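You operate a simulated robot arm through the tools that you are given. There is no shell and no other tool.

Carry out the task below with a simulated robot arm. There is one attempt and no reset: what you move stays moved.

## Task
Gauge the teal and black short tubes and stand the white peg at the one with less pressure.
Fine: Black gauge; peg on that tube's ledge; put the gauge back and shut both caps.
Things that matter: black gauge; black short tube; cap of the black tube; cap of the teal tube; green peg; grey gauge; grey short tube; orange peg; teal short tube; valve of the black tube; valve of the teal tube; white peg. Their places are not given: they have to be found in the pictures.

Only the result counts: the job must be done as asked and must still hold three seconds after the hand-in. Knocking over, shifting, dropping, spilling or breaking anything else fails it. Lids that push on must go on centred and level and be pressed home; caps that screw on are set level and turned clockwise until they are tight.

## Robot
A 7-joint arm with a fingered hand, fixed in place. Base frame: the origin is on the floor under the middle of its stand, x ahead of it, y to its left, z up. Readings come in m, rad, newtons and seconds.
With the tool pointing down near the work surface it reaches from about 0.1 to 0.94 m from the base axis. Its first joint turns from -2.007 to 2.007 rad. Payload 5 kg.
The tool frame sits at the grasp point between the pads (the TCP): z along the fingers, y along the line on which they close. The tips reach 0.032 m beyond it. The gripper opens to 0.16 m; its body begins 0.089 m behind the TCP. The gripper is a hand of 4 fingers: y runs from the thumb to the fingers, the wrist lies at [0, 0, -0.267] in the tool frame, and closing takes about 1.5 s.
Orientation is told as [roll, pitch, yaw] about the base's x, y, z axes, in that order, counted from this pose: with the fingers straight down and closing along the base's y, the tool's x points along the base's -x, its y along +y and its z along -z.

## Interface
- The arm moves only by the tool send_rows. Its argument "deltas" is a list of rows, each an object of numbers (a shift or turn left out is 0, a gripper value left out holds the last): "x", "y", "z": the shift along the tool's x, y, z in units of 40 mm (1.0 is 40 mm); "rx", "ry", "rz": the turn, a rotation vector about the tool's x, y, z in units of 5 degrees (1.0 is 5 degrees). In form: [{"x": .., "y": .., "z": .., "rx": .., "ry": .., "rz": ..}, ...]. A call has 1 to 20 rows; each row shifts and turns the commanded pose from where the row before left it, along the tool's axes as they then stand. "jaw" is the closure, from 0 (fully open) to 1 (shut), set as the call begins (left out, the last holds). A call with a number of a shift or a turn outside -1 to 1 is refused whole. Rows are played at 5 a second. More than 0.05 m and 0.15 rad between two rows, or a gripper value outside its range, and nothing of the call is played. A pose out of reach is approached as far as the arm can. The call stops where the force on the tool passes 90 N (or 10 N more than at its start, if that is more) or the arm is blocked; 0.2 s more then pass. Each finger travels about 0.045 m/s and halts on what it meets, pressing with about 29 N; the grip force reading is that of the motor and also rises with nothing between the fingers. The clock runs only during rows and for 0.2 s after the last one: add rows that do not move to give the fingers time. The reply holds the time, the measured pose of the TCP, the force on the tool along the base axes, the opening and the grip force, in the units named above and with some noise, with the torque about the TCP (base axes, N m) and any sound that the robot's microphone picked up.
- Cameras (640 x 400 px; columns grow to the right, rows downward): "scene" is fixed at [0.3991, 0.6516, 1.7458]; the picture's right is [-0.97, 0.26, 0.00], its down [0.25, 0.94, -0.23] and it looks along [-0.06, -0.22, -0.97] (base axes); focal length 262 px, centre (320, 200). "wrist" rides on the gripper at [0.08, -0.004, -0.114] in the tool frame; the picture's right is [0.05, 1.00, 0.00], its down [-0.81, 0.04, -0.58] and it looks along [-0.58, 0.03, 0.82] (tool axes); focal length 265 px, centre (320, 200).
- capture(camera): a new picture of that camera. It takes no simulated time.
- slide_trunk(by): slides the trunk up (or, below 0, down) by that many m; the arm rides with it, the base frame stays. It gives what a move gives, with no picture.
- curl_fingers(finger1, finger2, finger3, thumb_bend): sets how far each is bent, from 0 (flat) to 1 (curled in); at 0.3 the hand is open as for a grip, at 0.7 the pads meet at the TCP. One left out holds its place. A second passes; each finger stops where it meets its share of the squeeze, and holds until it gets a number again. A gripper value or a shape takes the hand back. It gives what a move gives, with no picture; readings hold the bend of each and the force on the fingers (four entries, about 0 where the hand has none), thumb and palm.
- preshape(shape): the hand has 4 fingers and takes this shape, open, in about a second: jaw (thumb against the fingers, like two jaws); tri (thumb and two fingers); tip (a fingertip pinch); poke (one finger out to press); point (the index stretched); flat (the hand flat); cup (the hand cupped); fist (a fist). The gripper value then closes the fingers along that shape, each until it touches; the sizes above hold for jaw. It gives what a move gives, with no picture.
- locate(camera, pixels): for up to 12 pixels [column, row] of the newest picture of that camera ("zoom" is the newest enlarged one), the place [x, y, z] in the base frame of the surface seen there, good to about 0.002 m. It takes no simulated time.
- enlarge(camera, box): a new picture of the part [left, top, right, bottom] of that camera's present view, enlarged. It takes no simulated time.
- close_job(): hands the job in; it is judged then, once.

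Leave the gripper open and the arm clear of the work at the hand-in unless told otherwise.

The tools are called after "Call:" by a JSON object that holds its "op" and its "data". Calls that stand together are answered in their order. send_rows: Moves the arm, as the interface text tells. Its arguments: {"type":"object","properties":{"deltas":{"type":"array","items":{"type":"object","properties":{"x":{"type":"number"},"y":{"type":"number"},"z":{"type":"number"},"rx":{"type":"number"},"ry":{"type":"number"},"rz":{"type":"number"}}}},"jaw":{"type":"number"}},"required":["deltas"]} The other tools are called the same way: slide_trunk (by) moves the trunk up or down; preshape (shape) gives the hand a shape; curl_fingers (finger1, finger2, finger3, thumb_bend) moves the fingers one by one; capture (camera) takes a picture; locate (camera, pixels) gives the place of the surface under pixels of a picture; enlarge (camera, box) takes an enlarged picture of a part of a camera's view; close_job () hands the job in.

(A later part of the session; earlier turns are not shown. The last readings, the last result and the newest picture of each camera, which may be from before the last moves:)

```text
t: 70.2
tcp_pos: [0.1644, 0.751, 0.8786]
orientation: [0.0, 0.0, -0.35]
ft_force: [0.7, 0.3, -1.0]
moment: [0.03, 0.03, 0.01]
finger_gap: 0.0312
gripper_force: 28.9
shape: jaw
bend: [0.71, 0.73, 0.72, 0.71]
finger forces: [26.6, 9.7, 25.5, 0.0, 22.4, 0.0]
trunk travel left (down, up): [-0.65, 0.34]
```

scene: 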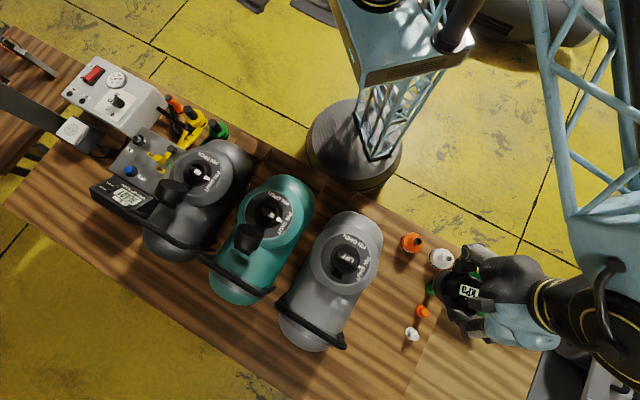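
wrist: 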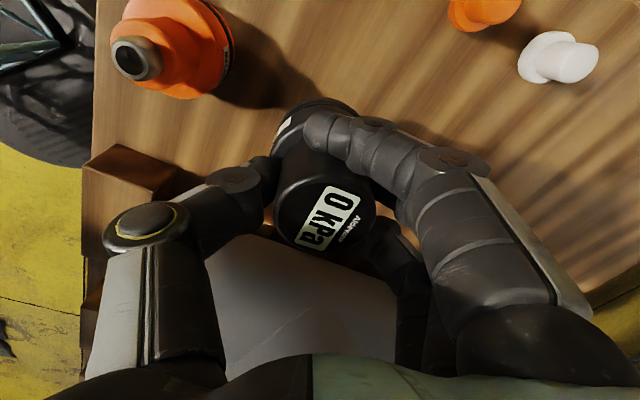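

Position is a few mm short in y; I'll nudge and lower the last 2–3 mm to contact.

Call:
{"op": "send_rows", "data": {"deltas": [{"y": 0.09, "x": 0.03}, {"z": 0.04}, {"z": 0.04}, {}]}}

Call:
{"op": "capture", "data": {"camera": "wrist"}}

Call:
{"op": "locate", "data": {"camera": "wrist", "pixels": [[325, 210], [295, 220], [355, 210], [325, 245], [315, 190], [288, 125], [310, 107]]}}

```text
t: 71.2
tcp_pos: [0.1633, 0.7547, 0.8769]
orientation: [0.0, -0.001, -0.349]
ft_force: [-0.2, 0.1, -1.1]
moment: [-0.01, 0.0, 0.0]
finger_gap: 0.0308
gripper_force: 28.5
shape: jaw
bend: [0.71, 0.73, 0.72, 0.71]
finger forces: [26.7, 9.7, 25.4, 0.0, 22.4, 0.1]
trunk travel left (down, up): [-0.65, 0.34]
```

```text
taken
```

wrist: 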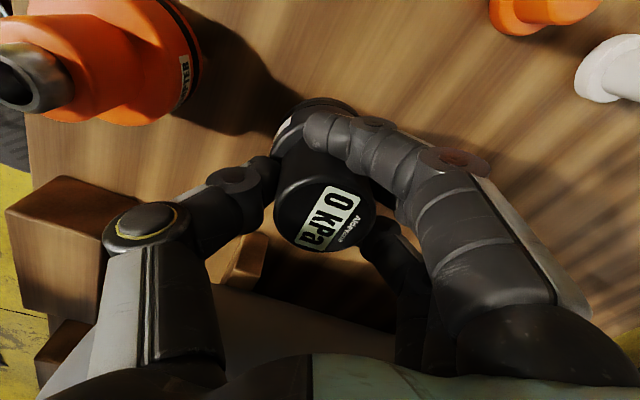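

```text
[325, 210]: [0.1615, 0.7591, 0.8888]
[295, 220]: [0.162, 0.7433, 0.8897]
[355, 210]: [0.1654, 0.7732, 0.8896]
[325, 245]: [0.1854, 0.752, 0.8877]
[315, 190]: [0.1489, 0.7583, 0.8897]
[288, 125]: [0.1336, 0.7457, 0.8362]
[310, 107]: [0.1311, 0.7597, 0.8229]
```

The gauge's centre is at (0.1615, 0.759), matching the original, with its top about 2 mm higher than when it stood. I'll lower in 1.5 mm steps until it touches.

Call:
{"op": "send_rows", "data": {"deltas": [{"z": 0.04}, {"z": 0.04}, {"z": 0.03}, {}]}}

```text
t: 72.2
tcp_pos: [0.1635, 0.7547, 0.8749]
orientation: [0.001, 0.0, -0.349]
ft_force: [-2.7, -0.5, 12.5]
moment: [0.05, -0.34, -0.01]
finger_gap: 0.0311
gripper_force: 28.3
shape: jaw
bend: [0.71, 0.73, 0.72, 0.71]
finger forces: [28.8, 9.5, 33.1, 0.1, 26.2, 0.1]
trunk travel left (down, up): [-0.65, 0.34]
```

Contact at 12 N. I'll ease up 1 mm and open the jaw partly (gap about 0.08) to release it.

Call:
{"op": "send_rows", "data": {"deltas": [{"z": -0.025}, {}, {}, {}, {}, {}], "jaw": 0.5}}

Call:
{"op": "capture", "data": {"camera": "wrist"}}

```text
t: 73.6
tcp_pos: [0.1636, 0.7556, 0.8726]
orientation: [0.002, 0.001, -0.349]
ft_force: [-0.1, -1.0, -1.2]
moment: [0.02, -0.03, 0.01]
finger_gap: 0.0798
gripper_force: 0.1
shape: jaw
bend: [0.72, 0.72, 0.72, 0.7]
finger forces: [0.0, 0.1, 0.1, 0.0, 0.1, 0.0]
trunk travel left (down, up): [-0.65, 0.34]
```

```text
taken
```

wrist: 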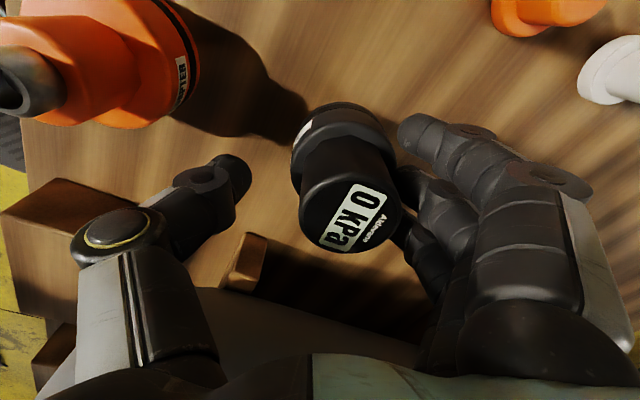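

Released. The gauge seems shifted a little toward the fingers; I'll locate it before withdrawing.

Call:
{"op": "locate", "data": {"camera": "wrist", "pixels": [[350, 210], [325, 220], [375, 205], [350, 240], [345, 190]]}}

```text
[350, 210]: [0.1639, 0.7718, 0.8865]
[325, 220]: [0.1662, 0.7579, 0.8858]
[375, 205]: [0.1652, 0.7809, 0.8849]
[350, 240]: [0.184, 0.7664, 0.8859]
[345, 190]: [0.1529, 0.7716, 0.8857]
```

The gauge's centre is now about (0.164, 0.770), 12 mm from its original place: the thumb followed it while opening. I'll re-grip it in place, which recentres it under the hand, and release more gradually with some downward load.

Call:
{"op": "send_rows", "data": {"deltas": [{}, {}, {}, {}, {}, {}], "jaw": 0.9}}

Call:
{"op": "capture", "data": {"camera": "wrist"}}

Call:
{"op": "locate", "data": {"camera": "wrist", "pixels": [[325, 210], [295, 220], [355, 210], [325, 245], [315, 190]]}}

```text
t: 75.0
tcp_pos: [0.1638, 0.7548, 0.8742]
orientation: [-0.001, 0.001, -0.35]
ft_force: [0.7, 1.0, 2.2]
moment: [0.2, -0.05, 0.01]
finger_gap: 0.037
gripper_force: 28.9
shape: jaw
bend: [0.71, 0.73, 0.73, 0.71]
finger forces: [10.9, 9.0, 10.5, 0.0, 25.8, 0.0]
trunk travel left (down, up): [-0.65, 0.34]
```

```text
taken
```

wrist: 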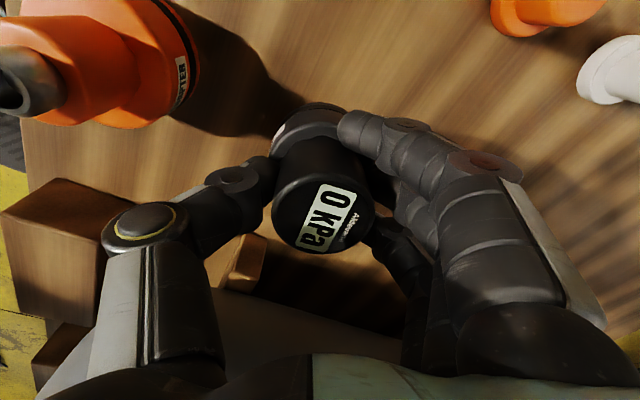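

```text
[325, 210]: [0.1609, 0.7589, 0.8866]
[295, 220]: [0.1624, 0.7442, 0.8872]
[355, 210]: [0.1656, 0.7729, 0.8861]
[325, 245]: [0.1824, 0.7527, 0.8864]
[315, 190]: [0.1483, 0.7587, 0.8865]
```

The gauge is back at (0.161, 0.759). Now I release in small steps.

Call:
{"op": "send_rows", "data": {"deltas": [{}, {}], "jaw": 0.76}}

Call:
{"op": "send_rows", "data": {"deltas": [{}, {}], "jaw": 0.72}}

Call:
{"op": "send_rows", "data": {"deltas": [{}, {}], "jaw": 0.68}}

Call:
{"op": "capture", "data": {"camera": "wrist"}}

Call:
{"op": "locate", "data": {"camera": "wrist", "pixels": [[325, 210], [295, 220], [355, 210], [325, 245], [315, 190]]}}

```text
t: 75.6
tcp_pos: [0.1623, 0.7552, 0.8732]
orientation: [0.001, -0.002, -0.348]
ft_force: [-0.1, -0.1, 1.6]
moment: [0.03, 0.04, -0.01]
finger_gap: 0.0383
gripper_force: 0.1
shape: jaw
bend: [0.72, 0.73, 0.73, 0.7]
finger forces: [0.4, 1.4, 0.5, 0.0, 1.8, 0.1]
trunk travel left (down, up): [-0.65, 0.34]
```

```text
t: 76.2
tcp_pos: [0.1634, 0.755, 0.8727]
orientation: [-0.001, -0.001, -0.348]
ft_force: [0.5, 0.3, 0.6]
moment: [0.03, -0.02, 0.03]
finger_gap: 0.0457
gripper_force: 0.0
shape: jaw
bend: [0.73, 0.73, 0.73, 0.7]
finger forces: [0.0, 2.1, 0.0, 0.0, 1.3, 0.0]
trunk travel left (down, up): [-0.65, 0.34]
```

```text
t: 76.8
tcp_pos: [0.1639, 0.7551, 0.8735]
orientation: [0.0, -0.002, -0.349]
ft_force: [-0.3, -0.2, -0.6]
moment: [-0.01, -0.01, -0.01]
finger_gap: 0.0505
gripper_force: 0.1
shape: jaw
bend: [0.73, 0.73, 0.73, 0.7]
finger forces: [0.1, 0.1, 0.1, 0.1, 0.0, 0.0]
trunk travel left (down, up): [-0.65, 0.34]
```

```text
taken
```

wrist: 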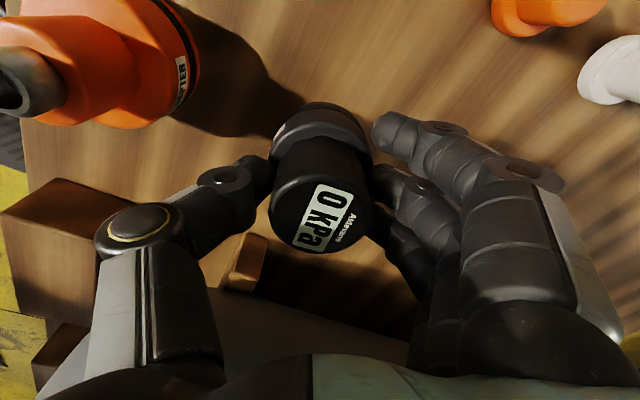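

```text
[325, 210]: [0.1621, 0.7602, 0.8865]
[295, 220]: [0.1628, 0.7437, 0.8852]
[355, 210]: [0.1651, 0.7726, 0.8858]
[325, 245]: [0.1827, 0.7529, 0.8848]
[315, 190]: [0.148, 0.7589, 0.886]
```

The gauge stays at about (0.161, 0.758), standing free. I'll open a bit more and rise straight up.

Call:
{"op": "send_rows", "data": {"deltas": [{}, {}], "jaw": 0.55}}

Call:
{"op": "send_rows", "data": {"deltas": [{"z": -0.3}, {"z": -0.6}, {"z": -1}, {"z": -1}, {"z": -1}, {"z": -1}, {}]}}

Call:
{"op": "capture", "data": {"camera": "wrist"}}

Call:
{"op": "locate", "data": {"camera": "wrist", "pixels": [[320, 80], [440, 60], [430, 80]]}}

```text
t: 77.4
tcp_pos: [0.1629, 0.7552, 0.8742]
orientation: [-0.001, -0.001, -0.35]
ft_force: [1.1, -0.2, -0.7]
moment: [0.03, 0.01, 0.02]
finger_gap: 0.0714
gripper_force: 0.1
shape: jaw
bend: [0.73, 0.73, 0.73, 0.7]
finger forces: [0.0, 0.0, 0.0, 0.1, 0.1, 0.0]
trunk travel left (down, up): [-0.65, 0.34]
```

```text
t: 79.0
tcp_pos: [0.1652, 0.7551, 1.0675]
orientation: [-0.003, 0.001, -0.35]
ft_force: [-0.3, -0.1, -0.4]
moment: [-0.04, -0.03, 0.02]
finger_gap: 0.0715
gripper_force: 0.1
shape: jaw
bend: [0.73, 0.73, 0.73, 0.7]
finger forces: [0.0, 0.1, 0.0, 0.0, 0.0, 0.0]
trunk travel left (down, up): [-0.65, 0.34]
```

```text
taken
```

wrist: 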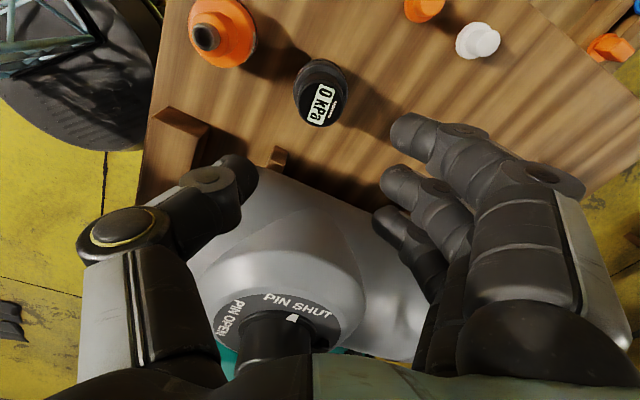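

```text
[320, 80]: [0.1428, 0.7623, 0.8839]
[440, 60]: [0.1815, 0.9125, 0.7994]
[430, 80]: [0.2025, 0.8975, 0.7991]
```

The gauge stands upright in its place. Next the white peg, at wrist (478,40): I'll enlarge and locate it.

Call:
{"op": "enlarge", "data": {"camera": "wrist", "box": [440, 5, 520, 75]}}

Call:
{"op": "locate", "data": {"camera": "zoom", "pixels": [[350, 200], [345, 175], [340, 230], [370, 200], [240, 220], [220, 200], [250, 270], [280, 150], [300, 200], [380, 240]]}}

Call:
{"op": "enlarge", "data": {"camera": "scene", "box": [392, 314, 432, 350]}}

Call:
{"op": "locate", "data": {"camera": "zoom", "pixels": [[330, 200], [300, 190], [350, 200], [280, 150], [260, 180], [330, 250], [300, 130], [370, 220]]}}

```text
5.71 times, centred on (480, 40) of wrist
```

zoom: 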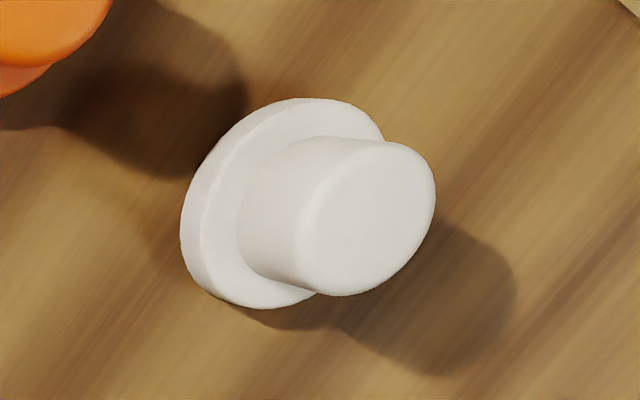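

```text
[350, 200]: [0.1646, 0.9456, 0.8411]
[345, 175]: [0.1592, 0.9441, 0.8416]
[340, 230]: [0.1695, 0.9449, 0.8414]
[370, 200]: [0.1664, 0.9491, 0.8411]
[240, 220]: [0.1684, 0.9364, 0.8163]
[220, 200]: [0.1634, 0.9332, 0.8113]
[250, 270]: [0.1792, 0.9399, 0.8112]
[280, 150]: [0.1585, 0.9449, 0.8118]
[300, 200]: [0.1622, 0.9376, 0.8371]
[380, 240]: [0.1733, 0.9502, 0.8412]
```

```text
11.11 times, centred on (412, 332) of scene
```

zoom: 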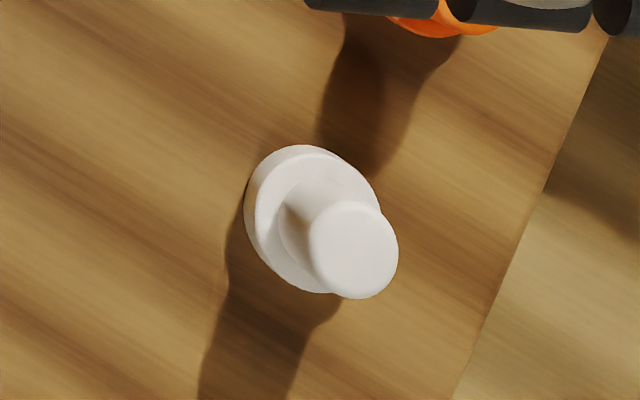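

```text
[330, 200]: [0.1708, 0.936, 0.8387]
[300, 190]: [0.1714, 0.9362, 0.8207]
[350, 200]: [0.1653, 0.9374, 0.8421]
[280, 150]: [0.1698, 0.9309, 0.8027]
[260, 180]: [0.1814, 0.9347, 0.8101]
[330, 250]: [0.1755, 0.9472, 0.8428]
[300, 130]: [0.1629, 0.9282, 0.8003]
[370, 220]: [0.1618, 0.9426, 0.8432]
```

The white peg's stem centre is about (0.1685, 0.948), top z 0.842, stem about 26 mm wide on a 40 mm flange. That's 0.96 m out, near the reach limit. I'll turn the hand to yaw +45° so it closes across the peg row, and move above the peg to test the reach.

Call:
{"op": "send_rows", "data": {"deltas": [{"rz": -1}, {"rz": -1}, {"rz": -1}, {"rz": -1}, {"rz": -1}, {"rz": -1}, {"rz": -1}, {"rz": -1}, {"rz": -1}, {"rz": -1}, {"rz": -1}, {"rz": -1}, {"rz": -1}]}}

Call:
{"op": "send_rows", "data": {"deltas": [{"x": -0.69, "y": 0.67}, {"x": -0.69, "y": 0.67}, {"x": -0.69, "y": 0.67}, {"x": -0.69, "y": 0.67}, {"x": -0.69, "y": 0.67}, {}]}}

Call:
{"op": "capture", "data": {"camera": "wrist"}}

Call:
{"op": "capture", "data": {"camera": "scene"}}

```text
t: 81.8
tcp_pos: [0.164, 0.7553, 1.0702]
orientation: [0.0, 0.0, 0.788]
ft_force: [-0.1, 0.3, -0.6]
moment: [0.03, 0.0, -0.01]
finger_gap: 0.0711
gripper_force: 0.1
shape: jaw
bend: [0.73, 0.73, 0.73, 0.7]
finger forces: [0.0, 0.0, 0.0, 0.0, 0.0, 0.0]
trunk travel left (down, up): [-0.65, 0.34]
```

```text
t: 83.2
tcp_pos: [0.1673, 0.9549, 1.0674]
orientation: [-0.004, 0.002, 0.786]
ft_force: [0.1, -0.1, -0.2]
moment: [-0.04, 0.02, 0.02]
finger_gap: 0.0716
gripper_force: 0.0
shape: jaw
bend: [0.73, 0.73, 0.73, 0.7]
finger forces: [0.0, 0.0, 0.0, 0.0, 0.0, 0.1]
trunk travel left (down, up): [-0.65, 0.34]
```

```text
taken
```

wrist: 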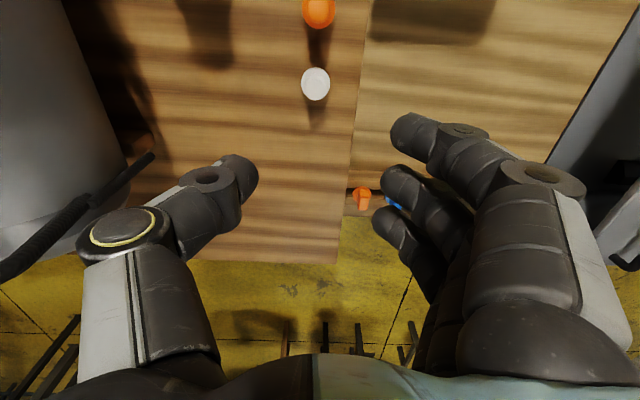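

```text
taken
```

scene: 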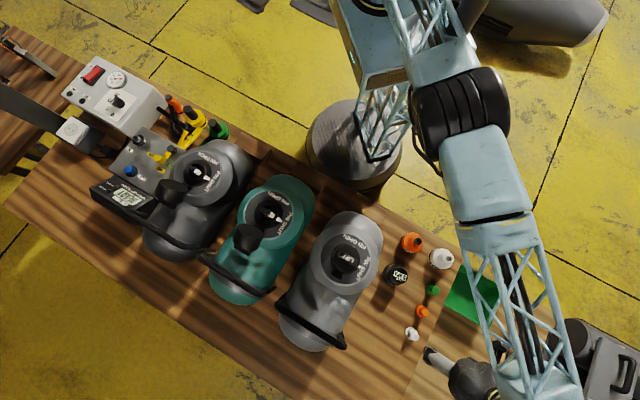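

It reaches (0.167, 0.955) at this height. I'll centre on the peg and lower in stages, watching whether the arm keeps up.

Call:
{"op": "send_rows", "data": {"deltas": [{"x": 0.1, "y": -0.145}, {"z": 0.85}, {"z": 0.85}, {"z": 0.85}, {"z": 0.85}, {}]}}

Call:
{"op": "capture", "data": {"camera": "wrist"}}

```text
t: 84.6
tcp_pos: [0.1686, 0.9407, 0.932]
orientation: [-0.002, 0.0, 0.785]
ft_force: [-0.1, 0.0, 0.3]
moment: [-0.01, 0.04, -0.05]
finger_gap: 0.0715
gripper_force: 0.1
shape: jaw
bend: [0.73, 0.73, 0.73, 0.7]
finger forces: [0.1, 0.0, 0.0, 0.0, 0.0, 0.0]
trunk travel left (down, up): [-0.65, 0.34]
```

```text
taken
```

wrist: 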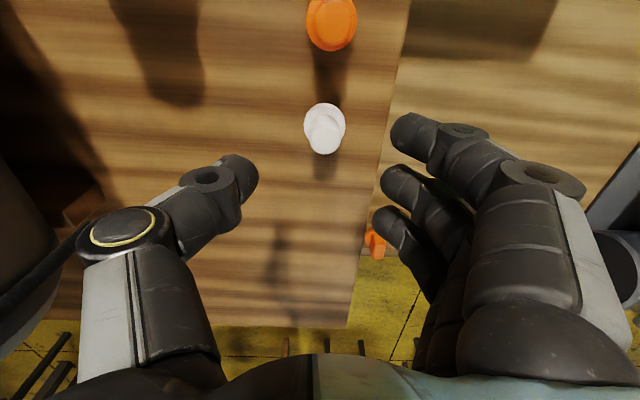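

The peg is about 7 mm farther in +y than the TCP, consistent with the reading. I'll shift over it and lower to z≈0.875.

Call:
{"op": "send_rows", "data": {"deltas": [{"x": -0.13, "y": 0.13}, {"z": 0.7}, {"z": 0.7}, {}]}}

Call:
{"op": "capture", "data": {"camera": "wrist"}}

```text
t: 85.6
tcp_pos: [0.1676, 0.9462, 0.8806]
orientation: [0.0, 0.002, 0.786]
ft_force: [0.2, -0.1, 0.9]
moment: [0.02, 0.0, -0.02]
finger_gap: 0.0716
gripper_force: 0.1
shape: jaw
bend: [0.73, 0.73, 0.73, 0.7]
finger forces: [0.1, 0.0, 0.0, 0.0, 0.1, 0.0]
trunk travel left (down, up): [-0.65, 0.34]
```

```text
taken
```

wrist: 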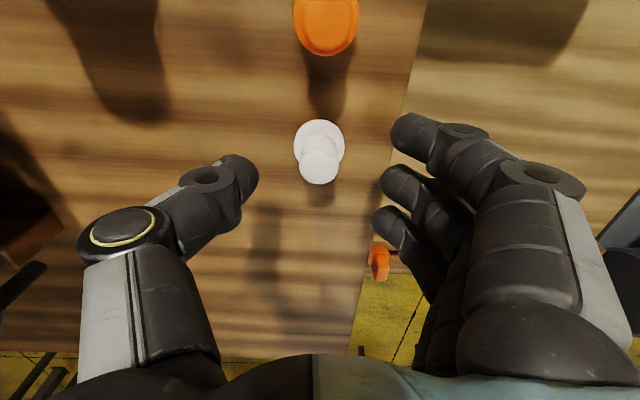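

The reach is fine and the peg is centred between thumb and middle finger. I'll lower the last 3 cm so the tips stay just above the peg's flange.

Call:
{"op": "send_rows", "data": {"deltas": [{"z": 0.4}, {"z": 0.38}, {}]}}

Call:
{"op": "capture", "data": {"camera": "wrist"}}

Call:
{"op": "locate", "data": {"camera": "wrist", "pixels": [[316, 195], [308, 195], [325, 195], [316, 205], [237, 170], [400, 130], [395, 180], [240, 190]]}}

```text
t: 86.4
tcp_pos: [0.1669, 0.9391, 0.8504]
orientation: [-0.001, -0.001, 0.785]
ft_force: [-0.3, 0.1, 0.2]
moment: [0.04, -0.02, -0.02]
finger_gap: 0.0714
gripper_force: 0.2
shape: jaw
bend: [0.73, 0.73, 0.73, 0.7]
finger forces: [0.0, 0.1, 0.1, 0.0, 0.0, 0.1]
out of reach, approached as far as the arm can: row 1, 2
trunk travel left (down, up): [-0.65, 0.34]
```

```text
taken
```

wrist: 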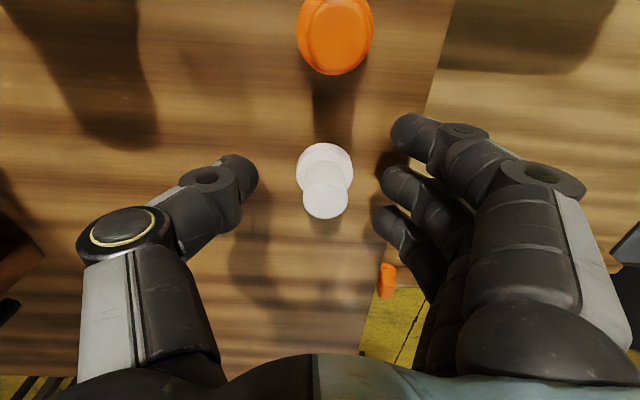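

```text
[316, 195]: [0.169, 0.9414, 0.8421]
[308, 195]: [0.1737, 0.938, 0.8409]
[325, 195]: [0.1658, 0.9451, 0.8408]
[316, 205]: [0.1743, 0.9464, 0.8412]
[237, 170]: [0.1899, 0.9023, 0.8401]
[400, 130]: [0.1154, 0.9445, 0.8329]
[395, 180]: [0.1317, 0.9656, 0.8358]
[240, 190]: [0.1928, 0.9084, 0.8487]
```

The arm ran out of reach here (about 8 mm short). The trunk can lower the shoulder, so I'll raise the hand to z≈0.97, re-centre over the peg, and then come down with the trunk instead.

Call:
{"op": "send_rows", "data": {"deltas": [{"z": -0.75}, {"z": -0.75}, {"z": -0.75}, {"z": -0.75}, {}]}}

Call:
{"op": "capture", "data": {"camera": "wrist"}}

```text
t: 87.6
tcp_pos: [0.1724, 0.9546, 0.9674]
orientation: [-0.005, 0.002, 0.785]
ft_force: [0.7, 0.1, 0.5]
moment: [0.0, -0.03, 0.02]
finger_gap: 0.0713
gripper_force: 0.0
shape: jaw
bend: [0.73, 0.73, 0.73, 0.7]
finger forces: [0.0, 0.1, 0.1, 0.0, 0.0, 0.1]
out of reach, approached as far as the arm can: row 1, 2, 4
trunk travel left (down, up): [-0.65, 0.34]
```

```text
taken
```

wrist: 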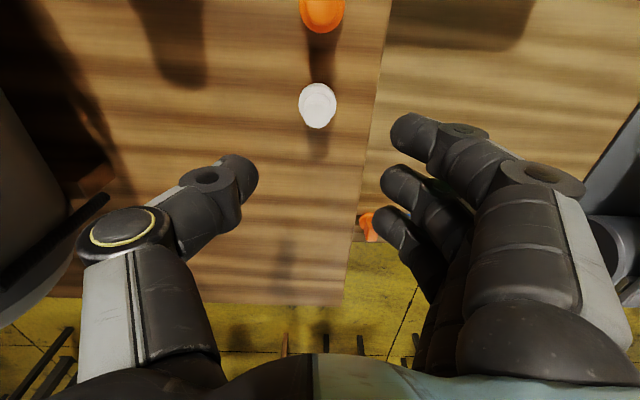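

At this height the peg is about 9 mm closer to the robot than the TCP. I'll move in by 9 mm, then lower the trunk 8 cm and check.

Call:
{"op": "send_rows", "data": {"deltas": [{"x": 0.22, "y": -0.04}, {}, {}]}}

Call:
{"op": "slide_trunk", "data": {"by": -0.08}}

Call:
{"op": "capture", "data": {"camera": "wrist"}}

Call:
{"op": "capture", "data": {"camera": "scene"}}

```text
t: 88.4
tcp_pos: [0.1662, 0.9531, 0.9669]
orientation: [-0.003, 0.001, 0.785]
ft_force: [-0.3, 0.0, -0.2]
moment: [-0.04, 0.01, -0.01]
finger_gap: 0.0714
gripper_force: 0.0
shape: jaw
bend: [0.73, 0.73, 0.73, 0.7]
finger forces: [0.0, 0.0, 0.0, 0.1, 0.0, 0.0]
out of reach, approached as far as the arm can: row 1
trunk travel left (down, up): [-0.65, 0.34]
```

```text
t: 89.6
tcp_pos: [0.1664, 0.9536, 0.8882]
orientation: [-0.002, 0.001, 0.785]
ft_force: [0.2, 0.3, -0.2]
moment: [0.03, 0.0, 0.0]
finger_gap: 0.0716
gripper_force: 0.0
shape: jaw
bend: [0.73, 0.73, 0.73, 0.7]
finger forces: [0.0, 0.0, 0.1, 0.0, 0.0, 0.0]
trunk travel left (down, up): [-0.57, 0.42]
```

```text
taken
```

wrist: 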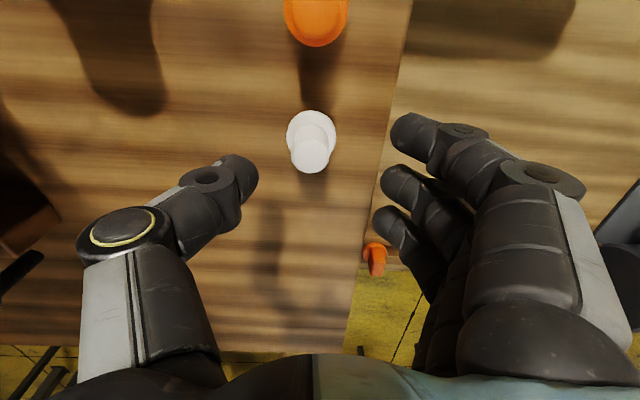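

```text
taken
```

scene: 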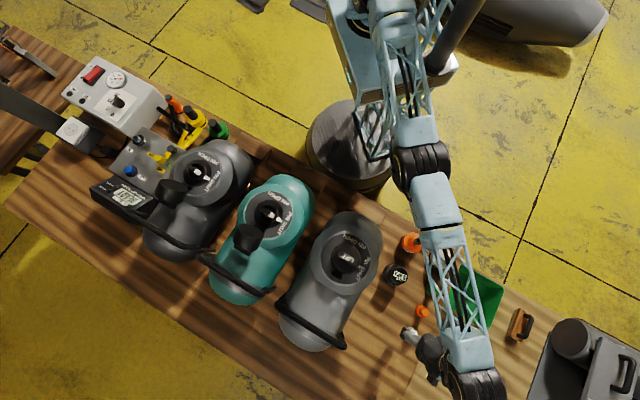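

The trunk slide worked smoothly. I'll check how high the arm's links are above the bottles by locating points on the arm.

Call:
{"op": "locate", "data": {"camera": "scene", "pixels": [[418, 170], [436, 205], [450, 240], [465, 300], [470, 350], [475, 385], [432, 345], [405, 130]]}}

Call:
{"op": "locate", "data": {"camera": "wrist", "pixels": [[308, 155], [318, 155], [308, 165], [300, 120], [322, 120]]}}

```text
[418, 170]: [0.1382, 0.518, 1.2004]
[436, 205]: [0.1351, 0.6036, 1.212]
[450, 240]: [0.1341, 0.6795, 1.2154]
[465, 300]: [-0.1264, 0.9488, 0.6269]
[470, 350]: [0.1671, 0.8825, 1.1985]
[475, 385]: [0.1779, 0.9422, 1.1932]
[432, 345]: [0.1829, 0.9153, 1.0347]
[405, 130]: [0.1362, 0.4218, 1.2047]
```

```text
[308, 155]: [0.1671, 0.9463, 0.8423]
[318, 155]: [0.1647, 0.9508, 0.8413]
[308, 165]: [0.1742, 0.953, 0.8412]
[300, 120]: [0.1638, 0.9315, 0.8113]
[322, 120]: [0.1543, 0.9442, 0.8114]
```

The arm's links are at z≈1.2, well above the bottles. The peg is about 6 mm toward the thumb side; I'll correct that and lower the trunk a further 38 mm.

Call:
{"op": "send_rows", "data": {"deltas": [{"x": 0.05, "y": -0.15}, {}, {}]}}

Call:
{"op": "slide_trunk", "data": {"by": -0.036}}

Call:
{"op": "capture", "data": {"camera": "wrist"}}

Call:
{"op": "locate", "data": {"camera": "wrist", "pixels": [[316, 200], [325, 200], [318, 210]]}}

```text
t: 90.4
tcp_pos: [0.169, 0.9524, 0.887]
orientation: [-0.005, 0.006, 0.787]
ft_force: [0.0, 0.4, -0.3]
moment: [0.02, 0.0, 0.0]
finger_gap: 0.0713
gripper_force: 0.1
shape: jaw
bend: [0.73, 0.73, 0.73, 0.7]
finger forces: [0.0, 0.0, 0.1, 0.0, 0.1, 0.0]
out of reach, approached as far as the arm can: row 1
trunk travel left (down, up): [-0.57, 0.42]
```

```text
t: 91.2
tcp_pos: [0.1696, 0.9528, 0.851]
orientation: [-0.005, 0.005, 0.786]
ft_force: [0.2, -0.1, 0.1]
moment: [-0.02, -0.01, 0.03]
finger_gap: 0.0715
gripper_force: 0.1
shape: jaw
bend: [0.73, 0.73, 0.73, 0.7]
finger forces: [0.0, 0.0, 0.0, 0.0, 0.1, 0.0]
trunk travel left (down, up): [-0.534, 0.456]
```

```text
taken
```

wrist: 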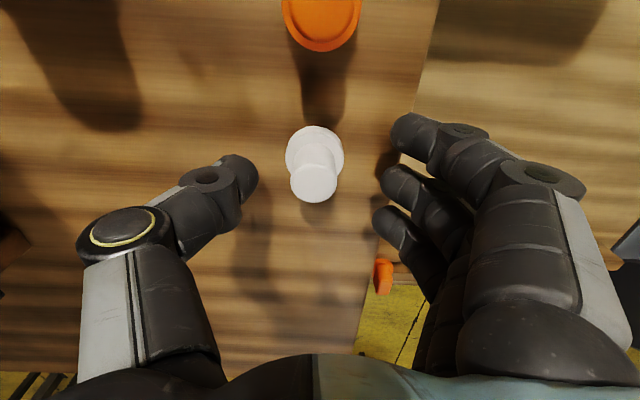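

```text
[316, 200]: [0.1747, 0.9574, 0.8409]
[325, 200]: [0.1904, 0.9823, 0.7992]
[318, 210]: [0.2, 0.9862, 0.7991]
```

The TCP is about 5 mm outside the peg's axis. I'll make that small inward correction, check, then close.

Call:
{"op": "send_rows", "data": {"deltas": [{"x": 0.12, "y": -0.06}, {}, {}]}}

Call:
{"op": "capture", "data": {"camera": "wrist"}}

```text
t: 92.0
tcp_pos: [0.1703, 0.9528, 0.8501]
orientation: [-0.005, 0.006, 0.785]
ft_force: [0.6, -0.5, 0.5]
moment: [0.02, 0.01, -0.01]
finger_gap: 0.0714
gripper_force: 0.0
shape: jaw
bend: [0.73, 0.73, 0.73, 0.7]
finger forces: [0.0, 0.0, 0.0, 0.1, 0.0, 0.0]
out of reach, approached as far as the arm can: row 1
trunk travel left (down, up): [-0.534, 0.456]
```

```text
taken
```

wrist: 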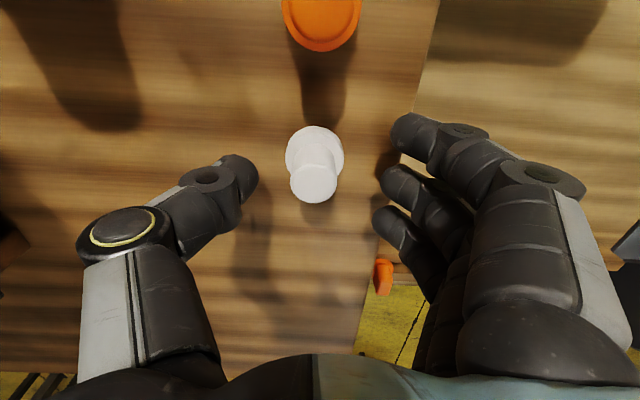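

The commanded pose is still slightly beyond reach, so the hand didn't move. I'll command inward in small steps until it responds.

Call:
{"op": "send_rows", "data": {"deltas": [{"x": 0.1}, {"x": 0.1}, {}]}}

```text
t: 92.8
tcp_pos: [0.1666, 0.9526, 0.8492]
orientation: [-0.006, 0.007, 0.786]
ft_force: [0.3, 0.2, 0.3]
moment: [0.01, 0.01, 0.0]
finger_gap: 0.0717
gripper_force: 0.0
shape: jaw
bend: [0.73, 0.73, 0.73, 0.7]
finger forces: [0.0, 0.0, 0.1, 0.1, 0.0, 0.0]
out of reach, approached as far as the arm can: row 1
trunk travel left (down, up): [-0.534, 0.456]
```

Row 2 was within reach now. One more small inward step, then check the picture.

Call:
{"op": "send_rows", "data": {"deltas": [{"x": 0.1}, {}, {}]}}

Call:
{"op": "capture", "data": {"camera": "wrist"}}

```text
t: 93.6
tcp_pos: [0.1647, 0.9519, 0.8495]
orientation: [-0.005, 0.008, 0.785]
ft_force: [0.4, -0.1, 0.5]
moment: [0.0, -0.01, -0.02]
finger_gap: 0.0717
gripper_force: 0.1
shape: jaw
bend: [0.73, 0.73, 0.73, 0.7]
finger forces: [0.0, 0.1, 0.0, 0.1, 0.0, 0.0]
out of reach, approached as far as the arm can: row 1
trunk travel left (down, up): [-0.534, 0.456]
```

```text
taken
```

wrist: 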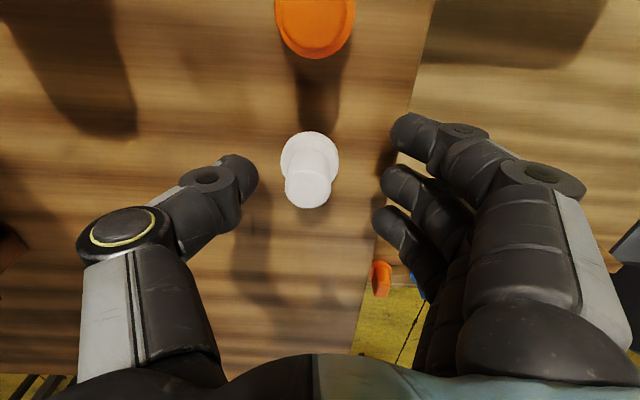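

The hand moved sideways a bit: the peg is now about 8 mm toward the thumb. I'll shift -y by 8 mm in the tool frame.

Call:
{"op": "send_rows", "data": {"deltas": [{"y": -0.1}, {"y": -0.1}, {}]}}

Call:
{"op": "capture", "data": {"camera": "wrist"}}

```text
t: 94.4
tcp_pos: [0.1699, 0.9519, 0.8485]
orientation: [-0.007, 0.007, 0.786]
ft_force: [-0.2, -0.5, -0.7]
moment: [-0.01, -0.03, 0.03]
finger_gap: 0.0713
gripper_force: 0.0
shape: jaw
bend: [0.73, 0.73, 0.73, 0.7]
finger forces: [0.1, 0.1, 0.0, 0.0, 0.1, 0.0]
out of reach, approached as far as the arm can: row 2
trunk travel left (down, up): [-0.534, 0.456]
```

```text
taken
```

wrist: 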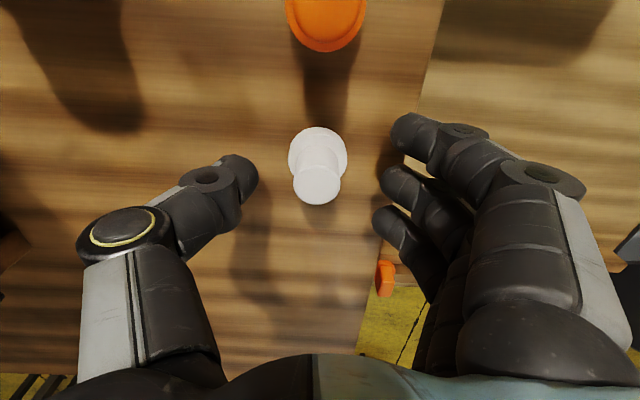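

The peg is centred (column 317). Closing the jaw on its stem.

Call:
{"op": "send_rows", "data": {"deltas": [{}, {}, {}, {}, {}, {}, {}], "jaw": 1.0}}

Call:
{"op": "capture", "data": {"camera": "wrist"}}

```text
t: 96.0
tcp_pos: [0.1715, 0.9513, 0.8504]
orientation: [-0.004, 0.005, 0.786]
ft_force: [0.5, -0.5, 8.3]
moment: [0.04, 0.1, 0.01]
finger_gap: 0.0055
gripper_force: 28.7
shape: jaw
bend: [0.69, 0.71, 0.69, 0.72]
finger forces: [0.0, 16.3, 0.1, 0.1, 18.6, 0.1]
trunk travel left (down, up): [-0.534, 0.456]
```

```text
taken
```

wrist: 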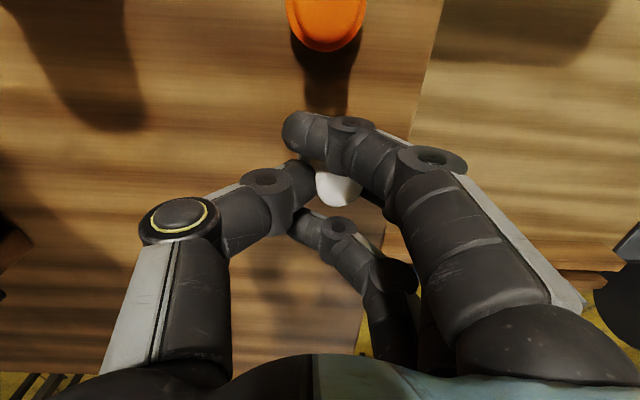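

The thumb and middle finger hold the stem at 16–18 N. I'll lift 4 cm with the trunk and check the peg.

Call:
{"op": "slide_trunk", "data": {"by": 0.04}}

Call:
{"op": "capture", "data": {"camera": "wrist"}}

Call:
{"op": "enlarge", "data": {"camera": "scene", "box": [380, 290, 480, 370]}}

```text
t: 96.8
tcp_pos: [0.1708, 0.9517, 0.8875]
orientation: [-0.006, 0.008, 0.785]
ft_force: [0.1, -0.4, -0.5]
moment: [-0.05, 0.01, 0.03]
finger_gap: 0.005
gripper_force: 29.1
shape: jaw
bend: [0.69, 0.7, 0.69, 0.72]
finger forces: [0.0, 16.5, 0.0, 0.0, 16.1, 0.1]
trunk travel left (down, up): [-0.574, 0.416]
```

```text
taken
```

wrist: 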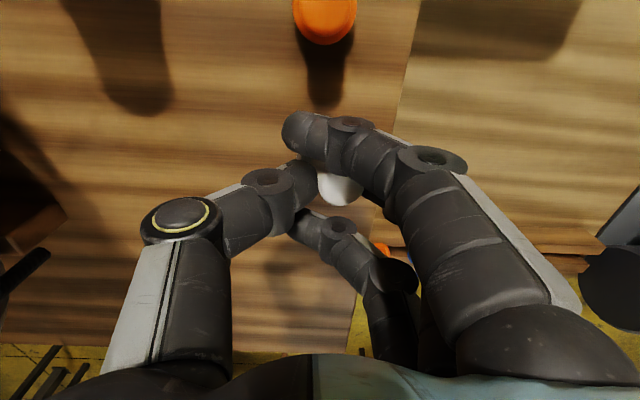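

```text
5.00 times, centred on (430, 330) of scene
```

zoom: 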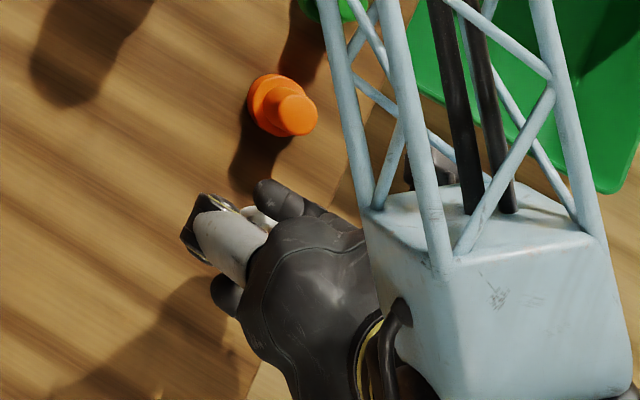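

The peg came up with the hand. I'll enlarge the wrist view to see how it sits between the fingers.

Call:
{"op": "enlarge", "data": {"camera": "wrist", "box": [270, 100, 400, 250]}}

Call:
{"op": "locate", "data": {"camera": "zoom", "pixels": [[330, 240], [340, 255], [360, 250], [320, 225], [350, 235], [345, 265]]}}

```text
2.67 times, centred on (335, 175) of wrist
```

zoom: 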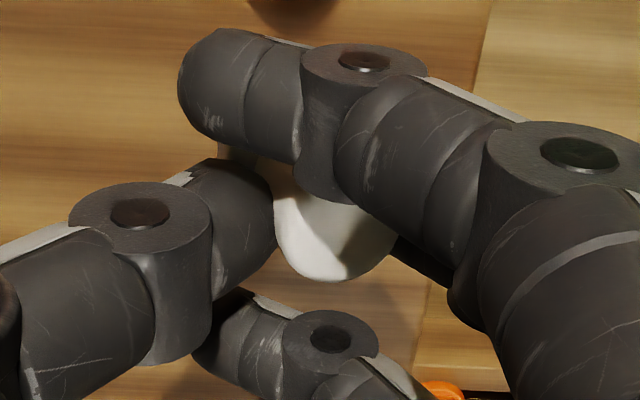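

```text
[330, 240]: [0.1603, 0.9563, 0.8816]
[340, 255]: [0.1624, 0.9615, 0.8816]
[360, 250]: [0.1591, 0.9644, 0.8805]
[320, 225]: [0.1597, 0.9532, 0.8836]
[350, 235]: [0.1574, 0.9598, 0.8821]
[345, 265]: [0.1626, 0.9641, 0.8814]
```

The peg's top is 5 mm below the TCP and roughly level. I'll raise the trunk back to its original height, and meanwhile look at the teal ledge in the scene view.

Call:
{"op": "slide_trunk", "data": {"by": 0.076}}

Call:
{"op": "enlarge", "data": {"camera": "scene", "box": [240, 130, 400, 240]}}

Call:
{"op": "locate", "data": {"camera": "zoom", "pixels": [[230, 165], [290, 195], [220, 185], [270, 215], [250, 190], [325, 240], [280, 235], [200, 200], [110, 80], [60, 90], [430, 270], [480, 300]]}}

```text
t: 97.9
tcp_pos: [0.1703, 0.9508, 0.9643]
orientation: [-0.007, 0.007, 0.785]
ft_force: [-0.3, 0.3, -0.6]
moment: [-0.01, -0.01, -0.03]
finger_gap: 0.0051
gripper_force: 29.1
shape: jaw
bend: [0.69, 0.7, 0.69, 0.72]
finger forces: [0.0, 16.5, 0.0, 0.0, 16.1, 0.0]
trunk travel left (down, up): [-0.65, 0.34]
```

```text
3.64 times, centred on (320, 185) of scene
```

zoom: 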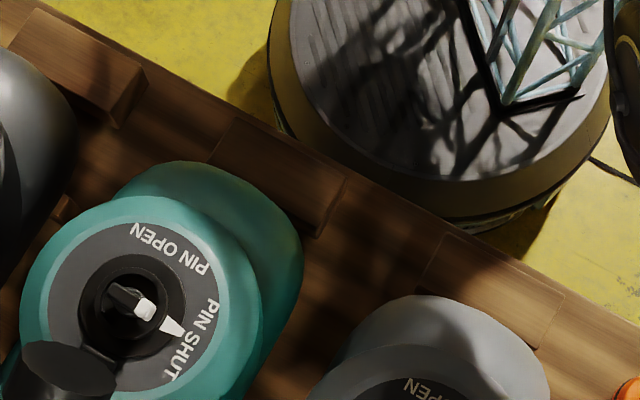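

```text
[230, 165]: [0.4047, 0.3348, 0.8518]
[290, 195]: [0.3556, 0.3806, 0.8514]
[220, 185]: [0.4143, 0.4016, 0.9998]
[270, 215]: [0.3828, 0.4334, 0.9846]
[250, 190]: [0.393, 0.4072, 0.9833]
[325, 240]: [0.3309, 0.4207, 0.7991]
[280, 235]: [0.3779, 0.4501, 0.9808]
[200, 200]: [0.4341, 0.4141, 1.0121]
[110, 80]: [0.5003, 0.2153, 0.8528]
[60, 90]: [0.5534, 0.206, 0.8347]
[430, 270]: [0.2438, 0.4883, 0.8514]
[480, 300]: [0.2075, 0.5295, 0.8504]
```

The teal ledge's top is at z≈0.8515; it spans roughly w 0.475–0.53 along the tube axis and is centred on the teal tube at about (0.359, 0.351). First I'll raise the peg to a safe height, drawing in slightly from the reach limit.

Call:
{"op": "send_rows", "data": {"deltas": [{"z": -0.9, "x": 0.3}, {"z": -0.95, "x": 0.3}, {"z": -0.95, "x": 0.3}, {"z": -0.95, "x": 0.3}, {"z": -0.95, "x": 0.3}, {"z": -0.95, "x": 0.3}, {}]}}

Call:
{"op": "capture", "data": {"camera": "wrist"}}

```text
t: 99.5
tcp_pos: [0.1238, 0.9441, 1.1913]
orientation: [-0.01, 0.01, 0.786]
ft_force: [-0.6, 0.0, -0.5]
moment: [-0.02, 0.02, 0.0]
finger_gap: 0.0048
gripper_force: 29.0
shape: jaw
bend: [0.69, 0.7, 0.69, 0.72]
finger forces: [0.0, 16.4, 0.0, 0.1, 16.2, 0.0]
out of reach, approached as far as the arm can: row 1, 2, 3, 4, 6
trunk travel left (down, up): [-0.65, 0.34]
```

```text
taken
```

wrist: 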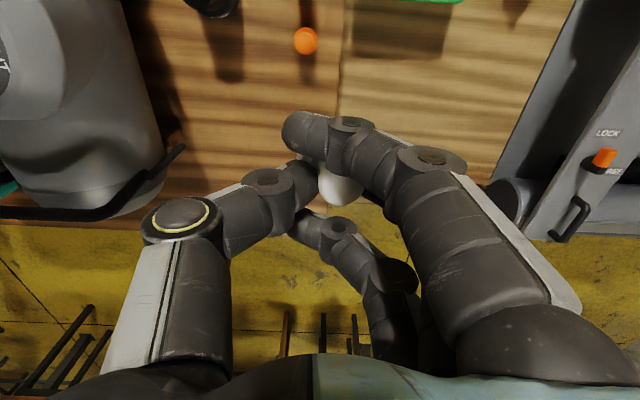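

The peg is held at z≈1.19. I'll now travel over to above the teal ledge in a straight line; everything on the way is below 1.12.

Call:
{"op": "send_rows", "data": {"deltas": [{"x": 0.416, "y": -0.991}, {"x": 0.416, "y": -0.991}, {"x": 0.416, "y": -0.991}, {"x": 0.416, "y": -0.991}, {"x": 0.416, "y": -0.991}, {"x": 0.416, "y": -0.991}, {"x": 0.416, "y": -0.991}, {"x": 0.416, "y": -0.991}, {}]}}

```text
t: 101.5
tcp_pos: [0.3016, 0.9005, 1.2538]
orientation: [-0.009, 0.009, 0.785]
ft_force: [0.3, 0.7, 0.4]
moment: [-0.01, -0.03, 0.0]
finger_gap: 0.005
gripper_force: 29.2
shape: jaw
bend: [0.69, 0.7, 0.69, 0.72]
finger forces: [0.1, 16.5, 0.0, 0.0, 16.2, 0.1]
out of reach, approached as far as the arm can: row 1, 2, 3, 4, 5, 6, 7, 8
trunk travel left (down, up): [-0.65, 0.34]
```

All rows were flagged out of reach and the hand only swung around at constant radius (about 0.95 m), so the arm seems stuck near full stretch. I'll look at it before moving on.

Call:
{"op": "capture", "data": {"camera": "scene"}}

Call:
{"op": "capture", "data": {"camera": "wrist"}}

Call:
{"op": "locate", "data": {"camera": "scene", "pixels": [[395, 60], [390, 120], [385, 180], [375, 240], [370, 300], [365, 350], [360, 30], [380, 210]]}}

```text
taken
```

scene: 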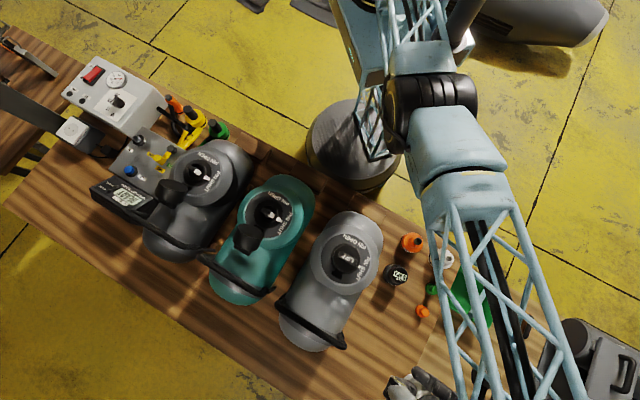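

```text
taken
```

wrist: 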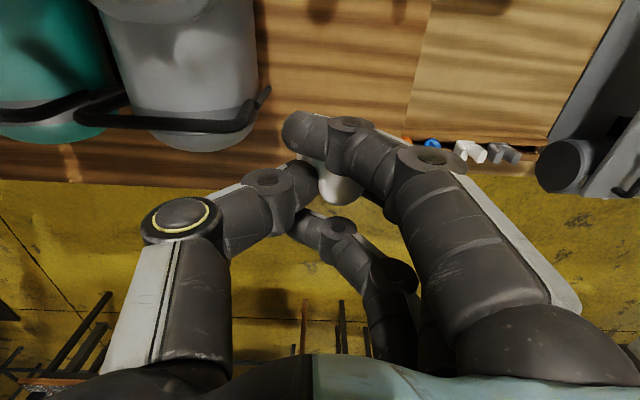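

```text
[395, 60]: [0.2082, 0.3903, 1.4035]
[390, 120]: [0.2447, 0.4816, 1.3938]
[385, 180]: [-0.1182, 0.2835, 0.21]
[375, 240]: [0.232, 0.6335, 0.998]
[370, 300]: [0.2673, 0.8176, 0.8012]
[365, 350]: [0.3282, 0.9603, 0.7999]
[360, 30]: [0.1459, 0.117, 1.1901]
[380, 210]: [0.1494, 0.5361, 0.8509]
```

The arm is stretched straight, and inward moves only raise it, so the elbow isn't bending. I'll try a few small, purely radial inward steps to let the elbow bend gradually.

Call:
{"op": "send_rows", "data": {"deltas": [{"x": 0.09, "y": -0.045}, {"x": 0.09, "y": -0.045}, {"x": 0.09, "y": -0.045}, {"x": 0.09, "y": -0.045}, {"x": 0.09, "y": -0.045}, {"x": 0.09, "y": -0.045}, {}]}}

```text
t: 103.1
tcp_pos: [0.3, 0.9012, 1.2556]
orientation: [-0.008, 0.009, 0.785]
ft_force: [-0.2, 0.2, -0.8]
moment: [0.01, -0.01, 0.01]
finger_gap: 0.0049
gripper_force: 29.4
shape: jaw
bend: [0.69, 0.7, 0.69, 0.72]
finger forces: [0.0, 16.3, 0.0, 0.0, 16.0, 0.0]
out of reach, approached as far as the arm can: row 1, 2, 3, 4, 5, 6
trunk travel left (down, up): [-0.65, 0.34]
```

No progress, which suggests the elbow has slipped onto the wrong side of straight against its limit. I'll push outward past full stretch and then back in with a larger step.

Call:
{"op": "send_rows", "data": {"deltas": [{"x": -0.45, "y": 0.22}, {"x": -0.45, "y": 0.22}, {}, {"x": 0.8, "y": -0.4}, {"x": 0.8, "y": -0.4}, {}]}}

```text
t: 104.5
tcp_pos: [0.286, 0.8373, 1.2509]
orientation: [-0.008, 0.01, 0.785]
ft_force: [-0.8, 1.1, -2.1]
moment: [-0.05, 0.0, -0.03]
finger_gap: 0.0049
gripper_force: 28.9
shape: jaw
bend: [0.69, 0.7, 0.69, 0.72]
finger forces: [0.0, 16.5, 0.0, 0.0, 16.1, 0.0]
out of reach, approached as far as the arm can: row 1, 2
trunk travel left (down, up): [-0.65, 0.34]
```

That freed the elbow: the TCP is now at (0.286, 0.837, 1.251), within reach. I'll continue toward the teal ledge at this height.

Call:
{"op": "send_rows", "data": {"deltas": [{"x": 0.656, "y": -0.918}, {"x": 0.656, "y": -0.918}, {"x": 0.656, "y": -0.918}, {"x": 0.656, "y": -0.918}, {"x": 0.656, "y": -0.918}, {"x": 0.656, "y": -0.918}, {"x": 0.656, "y": -0.918}, {}]}}

Call:
{"op": "capture", "data": {"camera": "scene"}}

Call:
{"op": "capture", "data": {"camera": "wrist"}}

```text
t: 106.3
tcp_pos: [0.3394, 0.5212, 1.26]
orientation: [-0.008, 0.008, 0.786]
ft_force: [0.0, -0.1, -0.4]
moment: [0.0, -0.05, 0.0]
finger_gap: 0.0048
gripper_force: 29.4
shape: jaw
bend: [0.69, 0.7, 0.69, 0.72]
finger forces: [0.0, 16.5, 0.0, 0.1, 16.1, 0.0]
trunk travel left (down, up): [-0.65, 0.34]
```

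```text
taken
```

scene: 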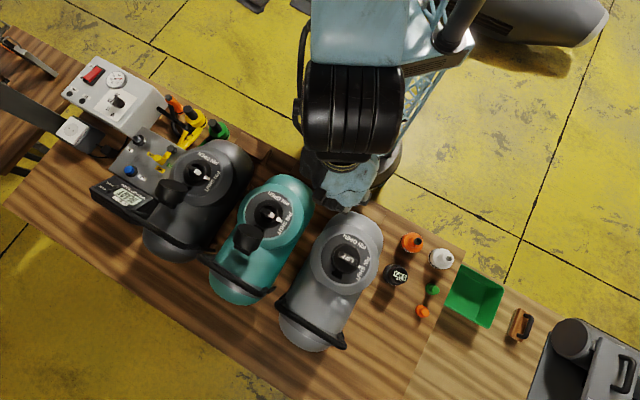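

```text
taken
```

wrist: 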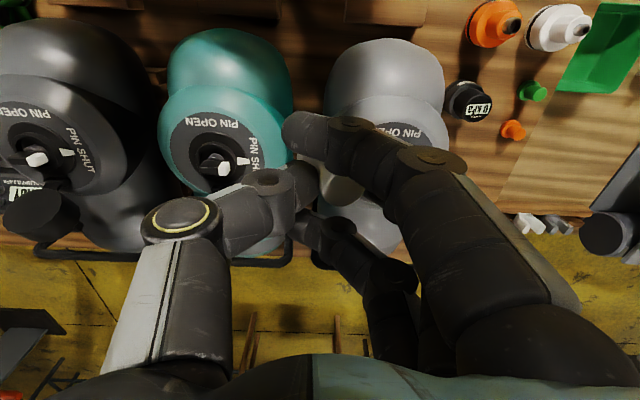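

The other pegs and gauge are undisturbed. Continuing to above the ledge, then I'll view the ledge and the tube's end with the wrist camera.

Call:
{"op": "send_rows", "data": {"deltas": [{"x": 0.644, "y": -0.894}, {"x": 0.644, "y": -0.894}, {"x": 0.644, "y": -0.894}, {"x": 0.644, "y": -0.894}, {}]}}

Call:
{"op": "capture", "data": {"camera": "wrist"}}

Call:
{"op": "capture", "data": {"camera": "scene"}}

```text
t: 107.5
tcp_pos: [0.3635, 0.3462, 1.261]
orientation: [-0.008, 0.006, 0.787]
ft_force: [-0.5, -0.2, 0.3]
moment: [0.0, 0.01, -0.02]
finger_gap: 0.0046
gripper_force: 29.3
shape: jaw
bend: [0.69, 0.7, 0.69, 0.72]
finger forces: [0.1, 16.5, 0.0, 0.0, 16.1, 0.0]
trunk travel left (down, up): [-0.65, 0.34]
```

```text
taken
```

wrist: 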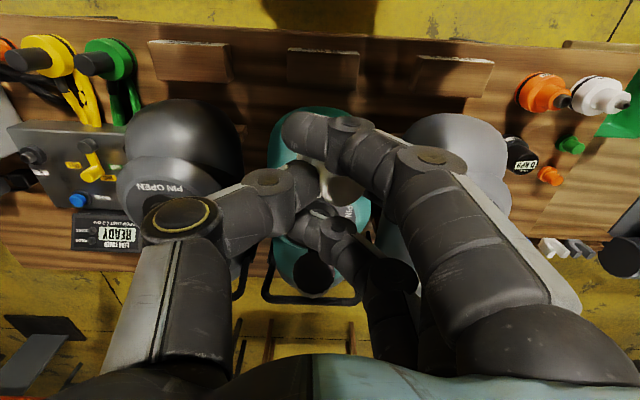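

```text
taken
```

scene: 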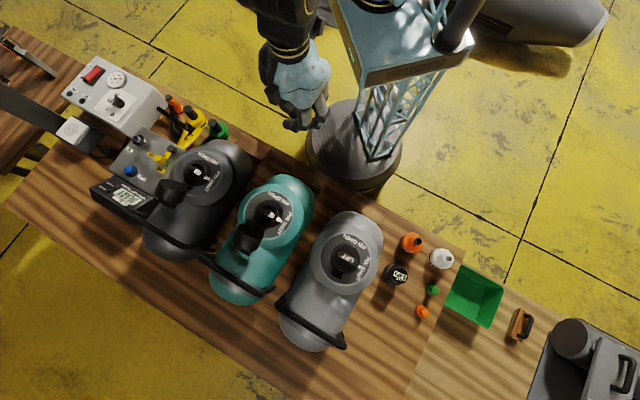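

The teal ledge is at about wrist (323,70). I'll enlarge and locate its corners and the tube end.

Call:
{"op": "enlarge", "data": {"camera": "wrist", "box": [250, 35, 400, 140]}}

Call:
{"op": "locate", "data": {"camera": "zoom", "pixels": [[170, 75], [465, 85], [180, 180], [460, 195], [320, 80], [320, 180], [320, 200], [180, 200], [310, 130], [470, 150]]}}

Call:
{"op": "locate", "data": {"camera": "wrist", "pixels": [[285, 125], [320, 112], [355, 115], [300, 115], [275, 150], [180, 110], [170, 130], [460, 120], [450, 135]]}}

```text
3.81 times, centred on (325, 88) of wrist
```

zoom: 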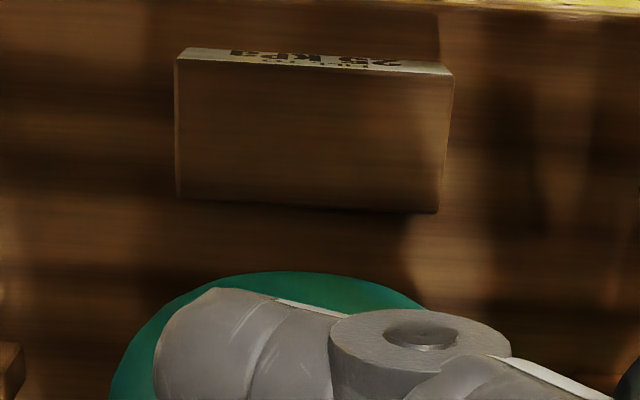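

```text
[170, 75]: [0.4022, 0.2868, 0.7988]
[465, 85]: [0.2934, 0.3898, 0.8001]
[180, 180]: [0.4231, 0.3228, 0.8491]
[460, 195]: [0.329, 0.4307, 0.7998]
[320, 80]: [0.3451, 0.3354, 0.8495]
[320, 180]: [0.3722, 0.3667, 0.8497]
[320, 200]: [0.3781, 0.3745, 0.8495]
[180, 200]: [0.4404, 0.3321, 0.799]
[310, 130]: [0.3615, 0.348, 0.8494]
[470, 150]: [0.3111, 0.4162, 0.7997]
```

```text
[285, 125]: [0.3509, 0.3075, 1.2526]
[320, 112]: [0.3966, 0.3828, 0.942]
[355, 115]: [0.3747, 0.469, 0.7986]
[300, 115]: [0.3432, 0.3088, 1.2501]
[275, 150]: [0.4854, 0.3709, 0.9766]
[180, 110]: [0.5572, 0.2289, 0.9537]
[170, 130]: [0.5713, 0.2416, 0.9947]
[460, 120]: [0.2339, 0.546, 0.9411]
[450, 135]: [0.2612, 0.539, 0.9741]
```

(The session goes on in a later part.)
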